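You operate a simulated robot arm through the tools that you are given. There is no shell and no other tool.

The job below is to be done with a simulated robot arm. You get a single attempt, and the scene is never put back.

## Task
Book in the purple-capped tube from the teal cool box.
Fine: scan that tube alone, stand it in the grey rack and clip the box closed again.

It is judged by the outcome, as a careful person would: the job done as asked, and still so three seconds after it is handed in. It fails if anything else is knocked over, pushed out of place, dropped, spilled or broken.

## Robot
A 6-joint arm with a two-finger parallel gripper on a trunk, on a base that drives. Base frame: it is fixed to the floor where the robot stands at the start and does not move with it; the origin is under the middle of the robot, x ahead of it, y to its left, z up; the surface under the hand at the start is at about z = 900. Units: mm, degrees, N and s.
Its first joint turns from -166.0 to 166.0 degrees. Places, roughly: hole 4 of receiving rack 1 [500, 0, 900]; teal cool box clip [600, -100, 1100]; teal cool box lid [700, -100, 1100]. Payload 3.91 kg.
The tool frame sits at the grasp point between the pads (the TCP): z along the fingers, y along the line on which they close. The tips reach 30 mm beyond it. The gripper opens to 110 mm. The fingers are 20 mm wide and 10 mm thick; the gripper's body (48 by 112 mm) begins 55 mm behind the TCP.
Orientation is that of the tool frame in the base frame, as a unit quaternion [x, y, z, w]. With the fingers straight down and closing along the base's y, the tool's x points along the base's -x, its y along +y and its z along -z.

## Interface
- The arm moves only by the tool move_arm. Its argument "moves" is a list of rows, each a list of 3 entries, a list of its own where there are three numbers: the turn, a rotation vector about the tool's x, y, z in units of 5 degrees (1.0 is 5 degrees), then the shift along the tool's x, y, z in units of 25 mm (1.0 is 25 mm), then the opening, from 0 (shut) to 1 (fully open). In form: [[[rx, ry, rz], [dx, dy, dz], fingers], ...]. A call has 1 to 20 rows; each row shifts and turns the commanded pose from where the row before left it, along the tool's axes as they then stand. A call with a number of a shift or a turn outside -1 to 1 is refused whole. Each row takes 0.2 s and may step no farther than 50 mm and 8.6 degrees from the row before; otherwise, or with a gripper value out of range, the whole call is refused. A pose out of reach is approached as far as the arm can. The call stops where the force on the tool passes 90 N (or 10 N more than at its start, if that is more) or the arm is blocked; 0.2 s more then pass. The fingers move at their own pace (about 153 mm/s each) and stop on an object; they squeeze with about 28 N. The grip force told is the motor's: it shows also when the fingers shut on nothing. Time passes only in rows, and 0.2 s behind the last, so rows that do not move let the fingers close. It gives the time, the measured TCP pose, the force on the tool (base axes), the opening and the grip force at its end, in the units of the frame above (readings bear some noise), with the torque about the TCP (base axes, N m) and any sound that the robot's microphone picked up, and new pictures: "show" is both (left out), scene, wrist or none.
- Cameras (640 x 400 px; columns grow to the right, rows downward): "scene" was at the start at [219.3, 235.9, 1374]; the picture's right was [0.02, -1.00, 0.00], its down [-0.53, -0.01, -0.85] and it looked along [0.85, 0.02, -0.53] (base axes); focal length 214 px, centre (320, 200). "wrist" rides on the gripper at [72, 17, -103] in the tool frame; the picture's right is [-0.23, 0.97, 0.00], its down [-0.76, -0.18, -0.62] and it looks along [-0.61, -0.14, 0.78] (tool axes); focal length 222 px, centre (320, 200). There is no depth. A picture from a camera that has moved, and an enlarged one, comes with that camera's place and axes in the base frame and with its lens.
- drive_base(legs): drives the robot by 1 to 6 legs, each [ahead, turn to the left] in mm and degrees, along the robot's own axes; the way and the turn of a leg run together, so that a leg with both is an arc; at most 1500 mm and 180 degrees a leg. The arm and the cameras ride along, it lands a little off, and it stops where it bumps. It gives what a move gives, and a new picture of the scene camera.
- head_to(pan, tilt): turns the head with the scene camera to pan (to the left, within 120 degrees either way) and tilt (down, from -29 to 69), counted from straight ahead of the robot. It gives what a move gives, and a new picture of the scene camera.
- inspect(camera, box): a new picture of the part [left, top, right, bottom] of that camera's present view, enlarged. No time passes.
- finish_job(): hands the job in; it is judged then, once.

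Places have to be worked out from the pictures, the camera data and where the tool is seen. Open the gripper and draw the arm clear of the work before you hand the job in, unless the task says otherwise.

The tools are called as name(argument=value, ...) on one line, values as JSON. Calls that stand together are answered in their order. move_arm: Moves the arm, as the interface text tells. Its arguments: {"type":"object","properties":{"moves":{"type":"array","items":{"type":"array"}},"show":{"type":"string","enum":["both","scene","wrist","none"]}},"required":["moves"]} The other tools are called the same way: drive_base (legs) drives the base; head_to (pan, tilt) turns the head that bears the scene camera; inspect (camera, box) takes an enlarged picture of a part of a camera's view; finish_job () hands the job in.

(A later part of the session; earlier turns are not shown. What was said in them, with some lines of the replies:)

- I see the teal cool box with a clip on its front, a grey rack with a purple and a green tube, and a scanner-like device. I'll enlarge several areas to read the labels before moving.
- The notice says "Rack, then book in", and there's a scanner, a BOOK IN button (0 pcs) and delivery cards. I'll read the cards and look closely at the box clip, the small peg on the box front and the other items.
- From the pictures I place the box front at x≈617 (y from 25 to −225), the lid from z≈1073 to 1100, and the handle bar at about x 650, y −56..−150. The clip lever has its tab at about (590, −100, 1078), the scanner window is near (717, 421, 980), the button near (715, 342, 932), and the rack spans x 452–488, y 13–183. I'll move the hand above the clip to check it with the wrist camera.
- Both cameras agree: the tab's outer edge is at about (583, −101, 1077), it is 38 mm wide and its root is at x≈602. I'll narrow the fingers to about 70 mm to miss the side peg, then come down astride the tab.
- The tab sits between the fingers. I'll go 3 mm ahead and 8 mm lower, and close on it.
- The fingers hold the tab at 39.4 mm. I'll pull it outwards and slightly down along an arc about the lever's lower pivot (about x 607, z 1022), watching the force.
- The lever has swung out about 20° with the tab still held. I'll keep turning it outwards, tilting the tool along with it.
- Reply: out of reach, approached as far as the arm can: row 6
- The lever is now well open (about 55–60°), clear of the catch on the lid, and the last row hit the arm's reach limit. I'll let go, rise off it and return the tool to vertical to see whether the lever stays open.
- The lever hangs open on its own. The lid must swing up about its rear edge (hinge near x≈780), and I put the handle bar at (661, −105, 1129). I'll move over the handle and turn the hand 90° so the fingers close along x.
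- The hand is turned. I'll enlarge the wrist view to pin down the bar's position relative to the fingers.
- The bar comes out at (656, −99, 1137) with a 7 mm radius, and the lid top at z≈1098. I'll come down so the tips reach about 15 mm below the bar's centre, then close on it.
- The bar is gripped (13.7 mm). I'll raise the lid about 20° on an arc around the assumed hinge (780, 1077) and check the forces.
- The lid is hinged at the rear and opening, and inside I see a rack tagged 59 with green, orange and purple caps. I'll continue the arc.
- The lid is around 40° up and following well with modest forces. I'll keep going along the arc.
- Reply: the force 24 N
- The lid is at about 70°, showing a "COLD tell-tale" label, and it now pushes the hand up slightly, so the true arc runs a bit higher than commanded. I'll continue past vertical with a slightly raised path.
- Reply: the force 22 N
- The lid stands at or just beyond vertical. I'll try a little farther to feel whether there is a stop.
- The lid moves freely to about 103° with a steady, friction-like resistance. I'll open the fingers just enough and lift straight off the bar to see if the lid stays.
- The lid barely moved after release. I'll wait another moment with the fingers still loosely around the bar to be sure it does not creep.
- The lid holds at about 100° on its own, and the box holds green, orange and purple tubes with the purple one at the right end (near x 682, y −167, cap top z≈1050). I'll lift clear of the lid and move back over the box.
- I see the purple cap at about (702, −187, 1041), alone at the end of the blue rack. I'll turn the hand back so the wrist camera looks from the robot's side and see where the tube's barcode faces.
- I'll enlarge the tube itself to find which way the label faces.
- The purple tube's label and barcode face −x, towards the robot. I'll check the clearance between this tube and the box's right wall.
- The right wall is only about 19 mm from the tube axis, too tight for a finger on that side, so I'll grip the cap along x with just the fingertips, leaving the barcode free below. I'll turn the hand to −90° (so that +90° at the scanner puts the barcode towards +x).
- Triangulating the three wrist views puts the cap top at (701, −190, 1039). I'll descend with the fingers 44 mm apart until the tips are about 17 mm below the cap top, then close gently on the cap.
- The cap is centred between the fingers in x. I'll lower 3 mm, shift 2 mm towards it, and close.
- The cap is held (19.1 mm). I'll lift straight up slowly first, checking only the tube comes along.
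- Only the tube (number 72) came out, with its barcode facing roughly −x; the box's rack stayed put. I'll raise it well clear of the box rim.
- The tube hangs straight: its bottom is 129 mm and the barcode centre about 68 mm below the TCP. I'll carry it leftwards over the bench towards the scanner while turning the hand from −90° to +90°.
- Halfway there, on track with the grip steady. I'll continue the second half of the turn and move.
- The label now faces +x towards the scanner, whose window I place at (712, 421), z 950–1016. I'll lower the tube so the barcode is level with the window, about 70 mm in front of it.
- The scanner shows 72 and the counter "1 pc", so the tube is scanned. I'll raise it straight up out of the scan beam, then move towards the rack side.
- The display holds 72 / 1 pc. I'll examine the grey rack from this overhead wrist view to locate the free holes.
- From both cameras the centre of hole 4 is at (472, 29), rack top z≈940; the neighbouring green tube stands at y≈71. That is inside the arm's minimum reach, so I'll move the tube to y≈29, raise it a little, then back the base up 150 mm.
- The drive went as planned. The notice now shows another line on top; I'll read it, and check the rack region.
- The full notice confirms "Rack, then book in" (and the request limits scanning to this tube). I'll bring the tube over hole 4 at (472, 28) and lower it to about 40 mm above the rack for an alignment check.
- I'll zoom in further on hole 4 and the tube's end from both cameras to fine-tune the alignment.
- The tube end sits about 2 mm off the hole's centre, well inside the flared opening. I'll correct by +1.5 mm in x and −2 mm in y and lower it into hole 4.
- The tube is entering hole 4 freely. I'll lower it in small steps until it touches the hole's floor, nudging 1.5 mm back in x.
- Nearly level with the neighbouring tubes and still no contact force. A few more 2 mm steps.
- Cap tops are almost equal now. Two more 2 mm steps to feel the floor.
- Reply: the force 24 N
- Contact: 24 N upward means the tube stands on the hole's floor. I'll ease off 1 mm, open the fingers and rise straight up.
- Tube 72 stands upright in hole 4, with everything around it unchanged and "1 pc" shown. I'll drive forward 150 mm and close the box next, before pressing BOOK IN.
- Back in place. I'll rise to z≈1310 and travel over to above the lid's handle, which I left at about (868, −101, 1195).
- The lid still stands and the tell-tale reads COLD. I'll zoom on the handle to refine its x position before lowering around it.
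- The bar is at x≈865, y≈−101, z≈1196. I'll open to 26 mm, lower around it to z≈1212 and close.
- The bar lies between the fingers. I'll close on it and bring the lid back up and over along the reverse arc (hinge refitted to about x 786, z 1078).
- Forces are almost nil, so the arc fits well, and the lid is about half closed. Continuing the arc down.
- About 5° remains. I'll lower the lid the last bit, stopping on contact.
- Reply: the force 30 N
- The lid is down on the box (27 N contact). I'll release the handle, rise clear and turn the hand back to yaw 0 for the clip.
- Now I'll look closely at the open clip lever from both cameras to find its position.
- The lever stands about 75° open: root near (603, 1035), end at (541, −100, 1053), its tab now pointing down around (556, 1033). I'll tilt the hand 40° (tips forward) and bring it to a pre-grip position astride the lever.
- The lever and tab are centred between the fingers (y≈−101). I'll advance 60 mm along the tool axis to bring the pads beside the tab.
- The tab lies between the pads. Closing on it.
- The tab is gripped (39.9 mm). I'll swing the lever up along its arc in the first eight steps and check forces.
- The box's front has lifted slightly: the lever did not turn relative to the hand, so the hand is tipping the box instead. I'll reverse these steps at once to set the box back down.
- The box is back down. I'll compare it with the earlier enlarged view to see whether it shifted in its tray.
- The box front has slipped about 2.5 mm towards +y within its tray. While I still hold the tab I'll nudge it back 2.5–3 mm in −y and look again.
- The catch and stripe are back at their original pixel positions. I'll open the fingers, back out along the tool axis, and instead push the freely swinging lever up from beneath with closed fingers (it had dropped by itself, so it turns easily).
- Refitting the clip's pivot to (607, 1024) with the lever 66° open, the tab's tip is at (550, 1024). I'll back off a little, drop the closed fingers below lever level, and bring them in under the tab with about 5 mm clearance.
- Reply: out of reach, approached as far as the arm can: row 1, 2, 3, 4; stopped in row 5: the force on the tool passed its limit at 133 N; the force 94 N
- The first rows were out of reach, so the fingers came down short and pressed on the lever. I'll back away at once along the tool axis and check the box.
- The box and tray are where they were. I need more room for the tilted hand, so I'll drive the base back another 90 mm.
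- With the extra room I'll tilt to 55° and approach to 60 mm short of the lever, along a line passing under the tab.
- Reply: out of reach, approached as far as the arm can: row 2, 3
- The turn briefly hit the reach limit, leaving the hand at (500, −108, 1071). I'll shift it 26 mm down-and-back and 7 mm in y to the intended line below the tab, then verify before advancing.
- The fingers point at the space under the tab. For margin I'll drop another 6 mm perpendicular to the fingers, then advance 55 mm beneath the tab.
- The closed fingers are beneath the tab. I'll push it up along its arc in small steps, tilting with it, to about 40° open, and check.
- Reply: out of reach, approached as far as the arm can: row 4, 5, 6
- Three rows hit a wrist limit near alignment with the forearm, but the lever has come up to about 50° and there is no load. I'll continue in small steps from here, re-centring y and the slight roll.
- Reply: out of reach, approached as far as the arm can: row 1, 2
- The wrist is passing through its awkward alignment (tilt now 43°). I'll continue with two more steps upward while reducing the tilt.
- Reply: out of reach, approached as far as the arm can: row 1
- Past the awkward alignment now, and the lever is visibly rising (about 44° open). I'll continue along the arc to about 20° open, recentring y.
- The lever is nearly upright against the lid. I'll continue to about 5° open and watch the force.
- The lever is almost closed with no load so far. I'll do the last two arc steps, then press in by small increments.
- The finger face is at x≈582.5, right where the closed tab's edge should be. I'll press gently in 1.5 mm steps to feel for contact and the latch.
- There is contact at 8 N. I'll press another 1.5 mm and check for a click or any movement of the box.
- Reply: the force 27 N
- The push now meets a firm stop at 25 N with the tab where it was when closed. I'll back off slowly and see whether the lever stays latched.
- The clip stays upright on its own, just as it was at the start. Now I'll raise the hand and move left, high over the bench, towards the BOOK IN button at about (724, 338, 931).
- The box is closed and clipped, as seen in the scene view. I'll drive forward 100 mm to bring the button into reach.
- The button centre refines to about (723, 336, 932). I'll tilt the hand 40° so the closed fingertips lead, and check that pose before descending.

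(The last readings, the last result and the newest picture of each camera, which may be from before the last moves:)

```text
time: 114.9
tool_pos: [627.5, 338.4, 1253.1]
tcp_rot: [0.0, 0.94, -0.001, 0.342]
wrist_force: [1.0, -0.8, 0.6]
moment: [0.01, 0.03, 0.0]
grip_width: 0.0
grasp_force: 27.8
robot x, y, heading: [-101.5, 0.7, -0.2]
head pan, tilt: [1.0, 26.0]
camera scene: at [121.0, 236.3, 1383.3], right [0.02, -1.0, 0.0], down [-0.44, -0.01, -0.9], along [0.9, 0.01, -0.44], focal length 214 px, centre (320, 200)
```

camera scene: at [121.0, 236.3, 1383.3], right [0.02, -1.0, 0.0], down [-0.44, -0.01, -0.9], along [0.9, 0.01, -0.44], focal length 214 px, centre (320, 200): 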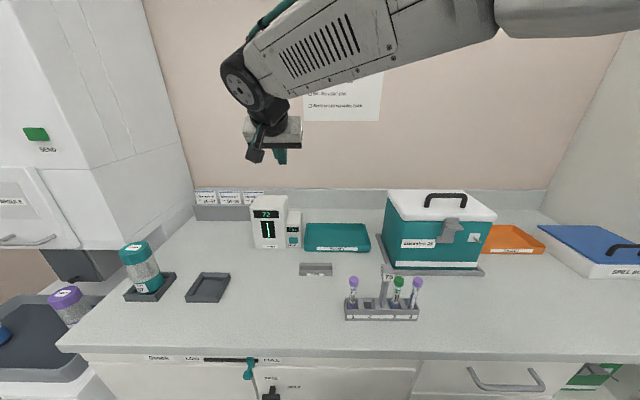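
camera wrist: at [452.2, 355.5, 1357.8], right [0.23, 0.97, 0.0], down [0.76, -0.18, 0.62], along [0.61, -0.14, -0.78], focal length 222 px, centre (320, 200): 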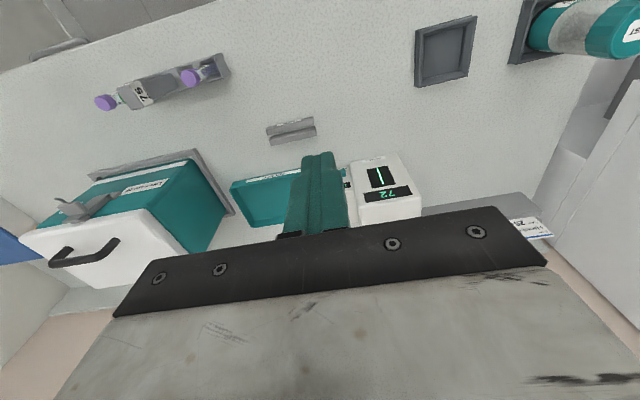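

The tilt works. I'll descend along a straight line towards a point about 25 mm in front of the button, in two stages.

move_arm(moves=[[[0, 0, 0], [0.536, -0.01, 0.877], 0], [[0, 0, 0], [0.536, -0.01, 0.877], 0], [[0, 0, 0], [0.536, -0.01, 0.877], 0], [[0, 0, 0], [0.536, -0.01, 0.877], 0], [[0, 0, 0], [0.536, -0.01, 0.877], 0], [[0, 0, 0], [0.536, -0.01, 0.877], 0], [[0, 0, 0], [0.536, -0.01, 0.877], 0]])

inspect(camera="scene", box=[220, 160, 340, 270])

```text
time: 116.5
tool_pos: [653.5, 334.5, 1075.0]
tcp_rot: [0.001, 0.94, -0.001, 0.342]
wrist_force: [-0.4, -0.8, 0.4]
moment: [0.01, -0.02, -0.02]
grip_width: 0.2
grasp_force: 28.3
robot x, y, heading: [-103.1, 1.5, 0.2]
head pan, tilt: [1.0, 26.0]
camera scene: at [120.7, 236.2, 1383.4], right [0.02, -1.0, 0.0], down [-0.44, -0.01, -0.9], along [0.9, 0.01, -0.44], focal length 214 px, centre (320, 200)
camera wrist: at [530.9, 351.5, 1107.8], right [0.18, 0.97, 0.14], down [0.18, -0.18, 0.97], along [0.97, -0.14, -0.21], focal length 222 px, centre (320, 200)
```

scene: 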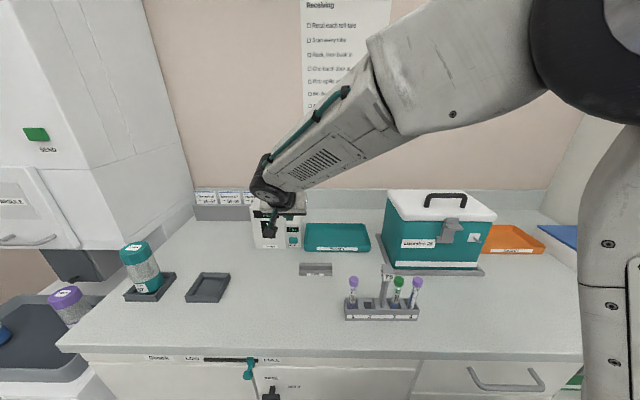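
wrist: 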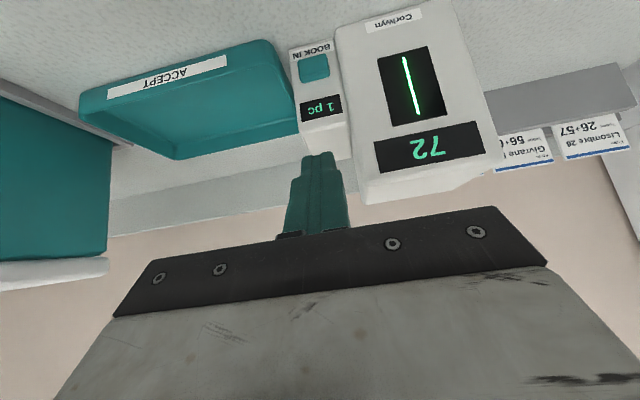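

```text
3.64 times, centred on (280, 215) of scene
camera zoom: at [120.7, 236.2, 1383.4], right [0.02, -1.0, 0.0], down [-0.44, -0.01, -0.9], along [0.9, 0.01, -0.44], focal length 780 px, centre (466, 146)
```

zoom: 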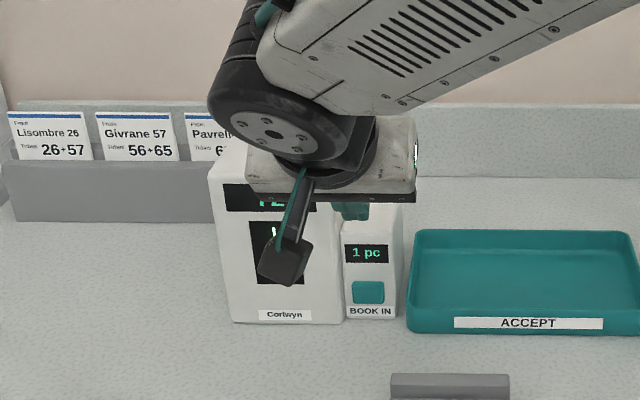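

The wrist view confirms the button at (722, 337, 931). I'll descend the rest of the way to just in front of it.

move_arm(moves=[[[0, 0, 0], [0.53, 0.02, 0.875], 0], [[0, 0, 0], [0.53, 0.02, 0.875], 0], [[0, 0, 0], [0.53, 0.02, 0.875], 0], [[0, 0, 0], [0.53, 0.02, 0.875], 0], [[0, 0, 0], [0.53, 0.02, 0.875], 0]])

inspect(camera="wrist", box=[220, 60, 440, 220])

inspect(camera="scene", box=[220, 170, 340, 270])

```text
time: 117.7
tool_pos: [675.4, 340.6, 949.7]
tcp_rot: [0.0, 0.94, -0.001, 0.342]
wrist_force: [0.7, 0.0, 0.6]
moment: [-0.01, -0.03, 0.01]
grip_width: 0.0
grasp_force: 28.1
robot x, y, heading: [-98.5, -0.3, 0.2]
head pan, tilt: [1.0, 26.0]
camera scene: at [120.7, 236.2, 1383.4], right [0.02, -1.0, 0.0], down [-0.44, -0.01, -0.9], along [0.9, 0.01, -0.44], focal length 214 px, centre (320, 200)
camera wrist: at [551.3, 355.6, 983.5], right [0.17, 0.97, 0.14], down [0.18, -0.18, 0.97], along [0.97, -0.14, -0.21], focal length 222 px, centre (320, 200)
```

scene: 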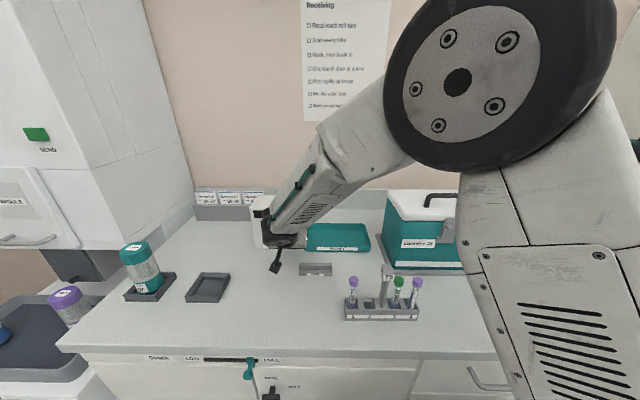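
wrist: 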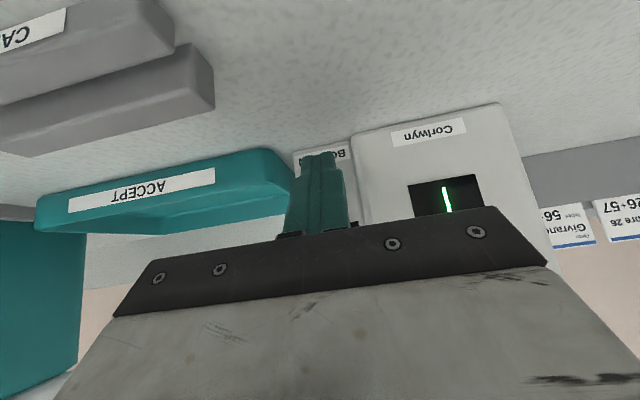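

```text
2.50 times, centred on (330, 140) of wrist
camera zoom: at [551.3, 355.6, 983.5], right [0.17, 0.97, 0.14], down [0.18, -0.18, 0.97], along [0.97, -0.14, -0.21], focal length 555 px, centre (295, 350)
```

zoom: 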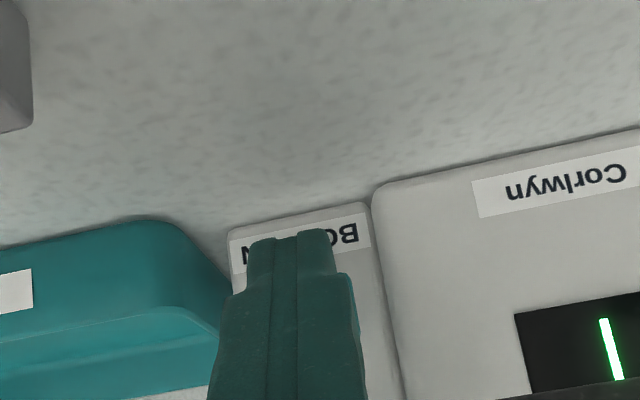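

```text
4.00 times, centred on (280, 220) of scene
camera zoom: at [120.7, 236.2, 1383.4], right [0.02, -1.0, 0.0], down [-0.44, -0.01, -0.9], along [0.9, 0.01, -0.44], focal length 858 px, centre (480, 120)
```

zoom: 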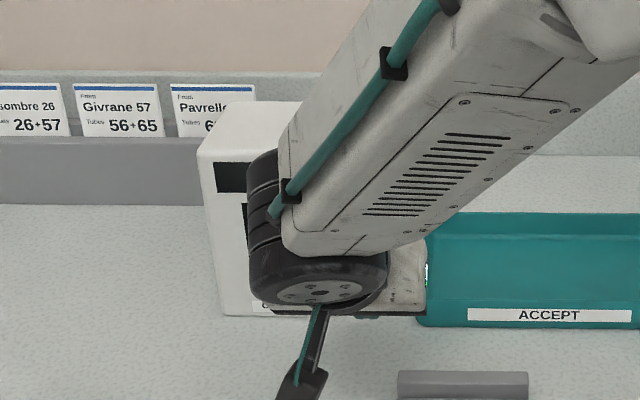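

The fingertips are level with the button, about 20 mm in front. I'll advance 15 mm and then in 3 mm steps, watching the force.

move_arm(moves=[[[0, 0, 0], [-0.23, 0, 0.193], 0], [[0, 0, 0], [-0.23, 0, 0.193], 0], [[0, 0, 0], [-0.092, 0, 0.077], 0], [[0, 0, 0], [0, 0, 0], 0]], show="wrist")

```text
time: 118.7
tool_pos: [691.2, 337.9, 951.8]
tcp_rot: [0.0, 0.94, -0.001, 0.341]
wrist_force: [-8.6, -2.4, -0.1]
moment: [-0.05, 0.14, -0.06]
grip_width: 0.0
grasp_force: 28.1
robot x, y, heading: [-96.0, -1.6, -0.1]
head pan, tilt: [1.0, 26.0]
heard: click
camera wrist: at [567.9, 355.4, 983.2], right [0.18, 0.97, 0.14], down [0.18, -0.18, 0.97], along [0.97, -0.14, -0.21], focal length 222 px, centre (320, 200)
```

wrist: 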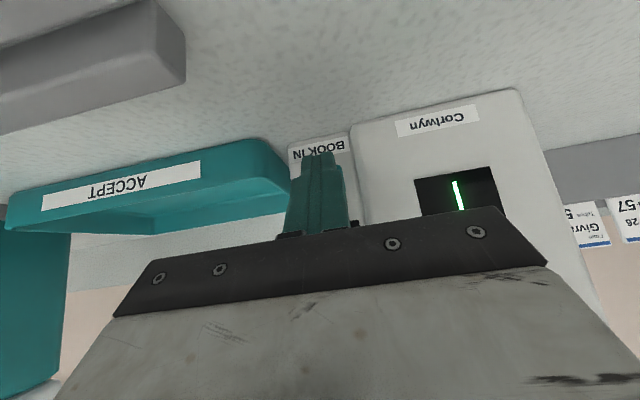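

A click was heard at 9 N: the button is pressed. I'll back straight off and rise to read the display.

move_arm(moves=[[[0, 0, 0], [0.383, 0, -0.32], 0], [[0, 0, 0], [0.766, 0, -0.64], 0], [[0, 0, 0], [-0.536, 0, -0.877], 0], [[0, 0, 0], [-0.536, 0, -0.877], 0], [[0, 0, 0], [-0.536, 0, -0.877], 0], [[0, 0, 0], [-0.536, 0, -0.877], 0], [[0, 0, 0], [-0.536, 0, -0.877], 0], [[0, 0, 0], [-0.536, 0, -0.877], 0], [[0, 0, 0], [-0.536, 0, -0.877], 0], [[0, 0, 0], [-0.536, 0, -0.877], 0], [[0, 0, 0], [-0.536, 0, -0.877], 0]])

inspect(camera="scene", box=[230, 180, 320, 260])

```text
time: 121.1
tool_pos: [620.8, 337.2, 1179.7]
tcp_rot: [0.0, 0.94, 0.0, 0.342]
wrist_force: [-0.3, 0.1, 0.6]
moment: [-0.03, -0.01, -0.02]
grip_width: 0.1
grasp_force: 27.8
robot x, y, heading: [-102.2, -1.0, 0.2]
head pan, tilt: [1.0, 26.0]
camera scene: at [121.1, 236.4, 1383.3], right [0.02, -1.0, 0.0], down [-0.44, -0.01, -0.9], along [0.9, 0.01, -0.44], focal length 214 px, centre (320, 200)
camera wrist: at [496.8, 354.0, 1213.0], right [0.18, 0.97, 0.14], down [0.18, -0.18, 0.97], along [0.97, -0.14, -0.21], focal length 222 px, centre (320, 200)
```

scene: 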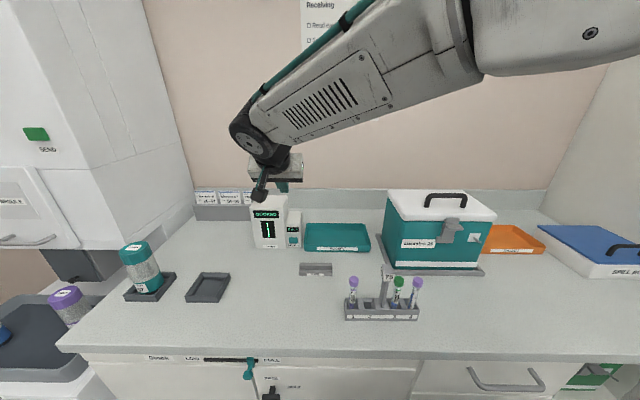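
wrist: 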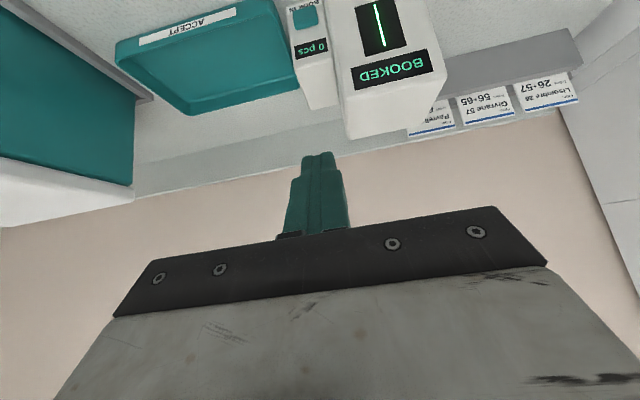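

```text
5.00 times, centred on (275, 220) of scene
camera zoom: at [121.1, 236.4, 1383.3], right [0.02, -1.0, 0.0], down [-0.44, -0.01, -0.9], along [0.9, 0.01, -0.44], focal length 1072 px, centre (545, 100)
```

zoom: 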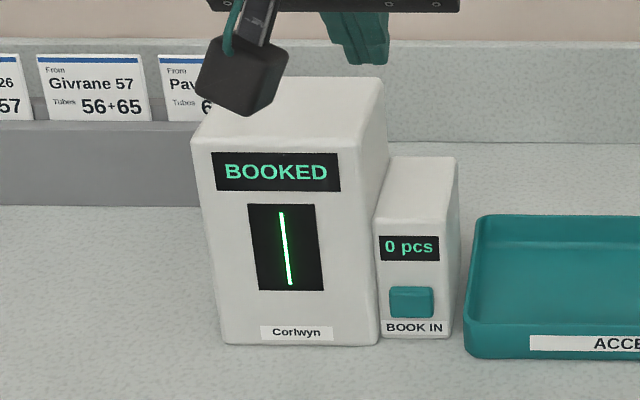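

The display reads BOOKED, 0 pcs. Now I'll straighten the hand, raise it, and drive back to the start position to compare the clip with the first pictures.

move_arm(moves=[[[0, 1, 0], [-0.5, 0, -0.7], 0.1], [[0, 1, 0], [-0.4, 0, -0.8], 0.1], [[0, 1, 0], [-0.4, 0, -0.8], 0.1], [[0, 1, 0], [-0.3, 0, -0.9], 0.1], [[0, 1, 0], [-0.3, 0, -0.9], 0.1], [[0, 1, 0], [-0.2, 0, -0.9], 0.1], [[0, 1, 0], [-0.1, 0, -0.9], 0.1], [[0, 1, 0], [0, 0, -0.9], 0.1], [[0, 0, 0], [0, -1, 0], 0.1], [[0, 0, 0], [0, -1, 0], 0.1], [[0, 0, 0], [0, -1, 0], 0.1], [[0, 0, 0], [0, -1, 0], 0.1]], show="none")

drive_base(legs=[[101, 0]])

head_to(pan=1.0, tilt=31.9)

inspect(camera="scene", box=[440, 205, 520, 255])

inspect(camera="scene", box=[370, 165, 550, 278])

```text
time: 123.7
tool_pos: [607.1, 239.4, 1358.7]
tcp_rot: [0.0, 1.0, -0.001, 0.0]
wrist_force: [0.4, 0.7, 0.5]
moment: [-0.02, 0.01, -0.02]
grip_width: 11.1
grasp_force: 0.1
robot x, y, heading: [-101.6, -0.6, -0.5]
head pan, tilt: [1.0, 26.0]
```

```text
time: 124.9
tool_pos: [709.5, 239.1, 1359.9]
tcp_rot: [0.0, 1.0, 0.0, 0.0]
wrist_force: [-1.0, 0.2, 1.0]
moment: [0.02, -0.02, 0.04]
grip_width: 10.9
grasp_force: 0.1
robot x, y, heading: [1.5, 2.5, -0.0]
head pan, tilt: [1.0, 26.0]
camera scene: at [224.1, 236.1, 1383.3], right [0.02, -1.0, 0.0], down [-0.44, -0.01, -0.9], along [0.9, 0.01, -0.44], focal length 214 px, centre (320, 200)
```

scene: 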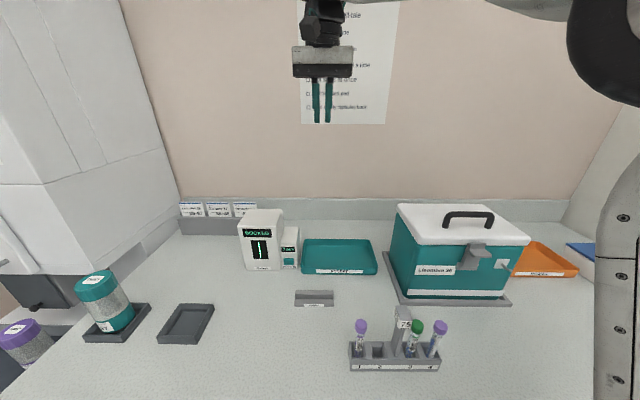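

```text
time: 125.6
tool_pos: [709.0, 238.4, 1360.1]
tcp_rot: [0.001, 1.0, 0.0, 0.0]
wrist_force: [0.3, -0.2, -0.1]
moment: [0.02, 0.0, 0.01]
grip_width: 11.3
grasp_force: 0.0
robot x, y, heading: [3.9, 0.8, 0.0]
head pan, tilt: [1.0, 31.9]
camera scene: at [221.9, 236.1, 1374.0], right [0.02, -1.0, 0.0], down [-0.53, -0.01, -0.85], along [0.85, 0.01, -0.53], focal length 214 px, centre (320, 200)
```

scene: 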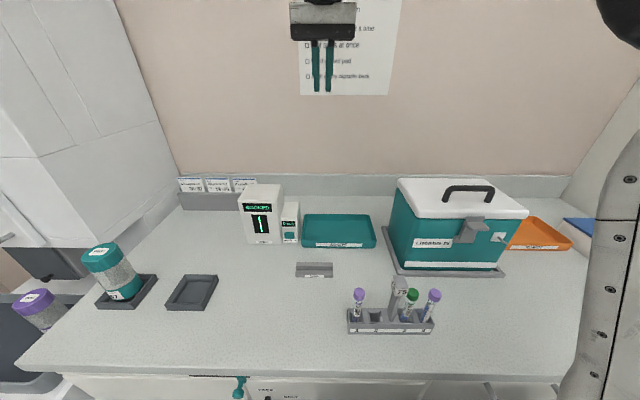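

```text
8.00 times, centred on (480, 230) of scene
camera zoom: at [221.9, 236.1, 1374.0], right [0.02, -1.0, 0.0], down [-0.53, -0.01, -0.85], along [0.85, 0.01, -0.53], focal length 1716 px, centre (-960, -40)
```

zoom: 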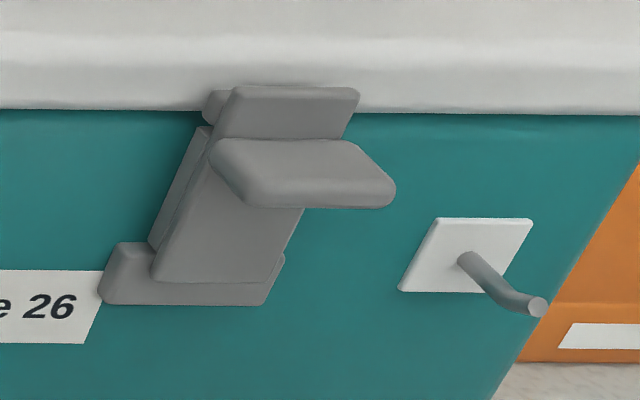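

```text
3.54 times, centred on (460, 222) of scene
camera zoom: at [221.9, 236.1, 1374.0], right [0.02, -1.0, 0.0], down [-0.53, -0.01, -0.85], along [0.85, 0.01, -0.53], focal length 759 px, centre (-176, 124)
```

zoom: 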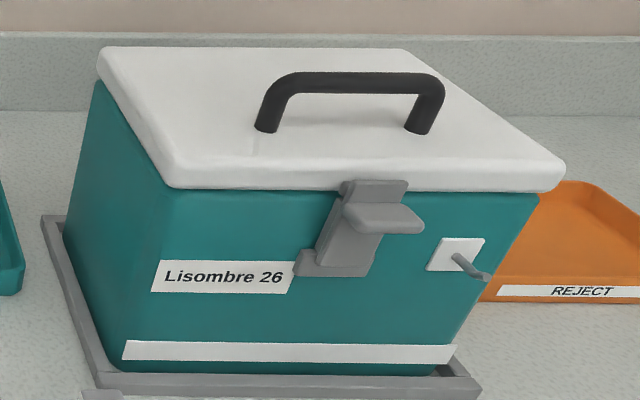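

The clip matches the opening picture to within a pixel, allowing for the small camera shift, so it is fully closed. I'll check the rack and display once more, then open the gripper and draw the arm clear.

inspect(camera="scene", box=[335, 275, 455, 345])

inspect(camera="scene", box=[220, 170, 390, 280])

move_arm(moves=[[[0, 0, 0], [1, 0, 0], 0.6], [[0, 0, 0], [1, 0, 0], 1], [[0, 0, 0], [1, 0, 0], 1], [[0, 0, 0], [0.4, 0, -0.5], 1], [[0, 0, 0], [0, 0, 0], 1], [[0, 0, 0], [0, 0, 0], 1]])

```text
5.33 times, centred on (395, 310) of scene
camera zoom: at [221.9, 236.1, 1374.0], right [0.02, -1.0, 0.0], down [-0.53, -0.01, -0.85], along [0.85, 0.01, -0.53], focal length 1144 px, centre (-80, -387)
```

zoom: 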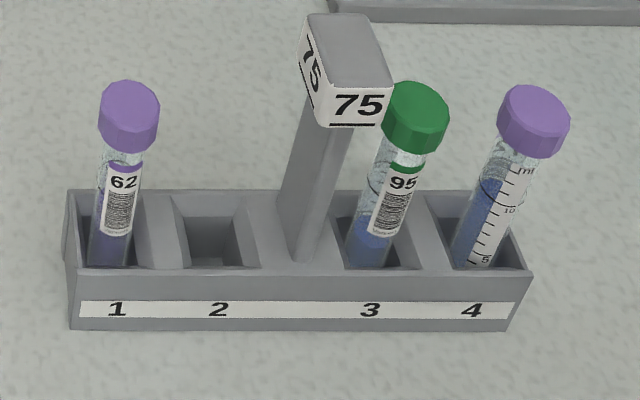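

```text
3.64 times, centred on (305, 225) of scene
camera zoom: at [221.9, 236.1, 1374.0], right [0.02, -1.0, 0.0], down [-0.53, -0.01, -0.85], along [0.85, 0.01, -0.53], focal length 780 px, centre (374, 109)
```

zoom: 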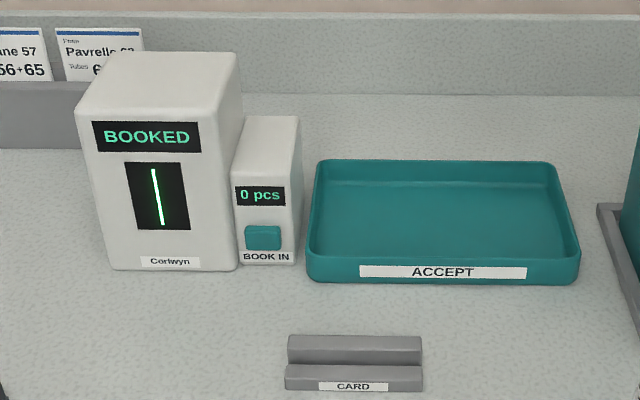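

```text
time: 127.0
tool_pos: [624.4, 240.3, 1372.5]
tcp_rot: [0.001, 1.0, -0.001, 0.0]
wrist_force: [0.2, -0.9, 1.2]
moment: [-0.02, -0.01, 0.01]
grip_width: 110.1
grasp_force: 0.1
robot x, y, heading: [1.7, 1.0, -0.0]
head pan, tilt: [1.0, 31.9]
camera scene: at [221.9, 236.1, 1374.0], right [0.02, -1.0, 0.0], down [-0.53, -0.01, -0.85], along [0.85, 0.01, -0.53], focal length 214 px, centre (320, 200)
camera wrist: at [550.6, 255.9, 1475.7], right [0.23, 0.97, 0.0], down [0.76, -0.18, 0.62], along [0.61, -0.14, -0.78], focal length 222 px, centre (320, 200)
```

scene: 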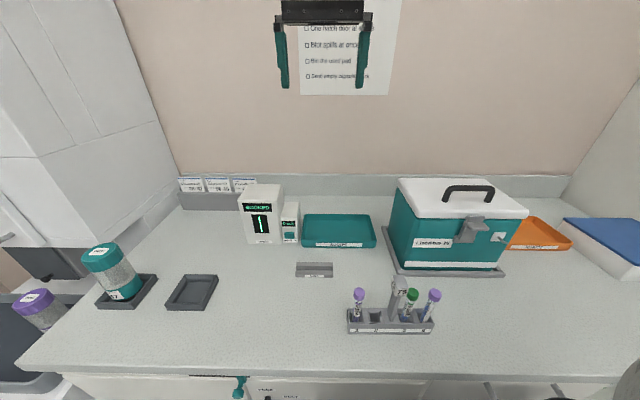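
wrist: 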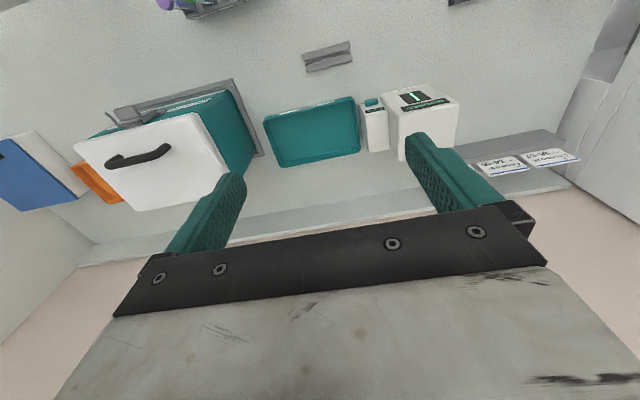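

Tube 72 stands in hole 4 of the grey rack, the terminal reads BOOKED, and the box is shut and clipped. Everything else is where it was, and the gripper is open and well clear. Handing the job in.

finish_job()

```text
The job is handed in.
```

The purple-capped tube from the teal cool box is booked in. I handed the job in, but no verdict came back.

- **Scan:** I scanned only that tube. It is number 72, and the counter went to 1 pc.
- **Rack:** It stands in hole 4 of the grey rack.
- **Book in:** I racked the tube first, as the wall notice says, and then pressed BOOK IN. The display now reads BOOKED and 0 pcs.
- **Box:** The lid is shut and the clip is back where it was in the first pictures. The tell-tale inside the lid read COLD at the last look, just before I closed the lid.

Two things went wrong while I was closing the clip:

- **Box tipped:** The hand briefly tipped the box's front, which slid it about 2.5 mm in its tray. I nudged it back.
- **Knock on the clip:** The fingers later pressed hard on the open clip lever, at 133 N, before I backed off. I saw no damage or shift afterwards.

The card for this box (Lisombre 26) says "Tubes 26+57". The tube you asked for is numbered 72. I booked it in as asked, but you may want to check that.
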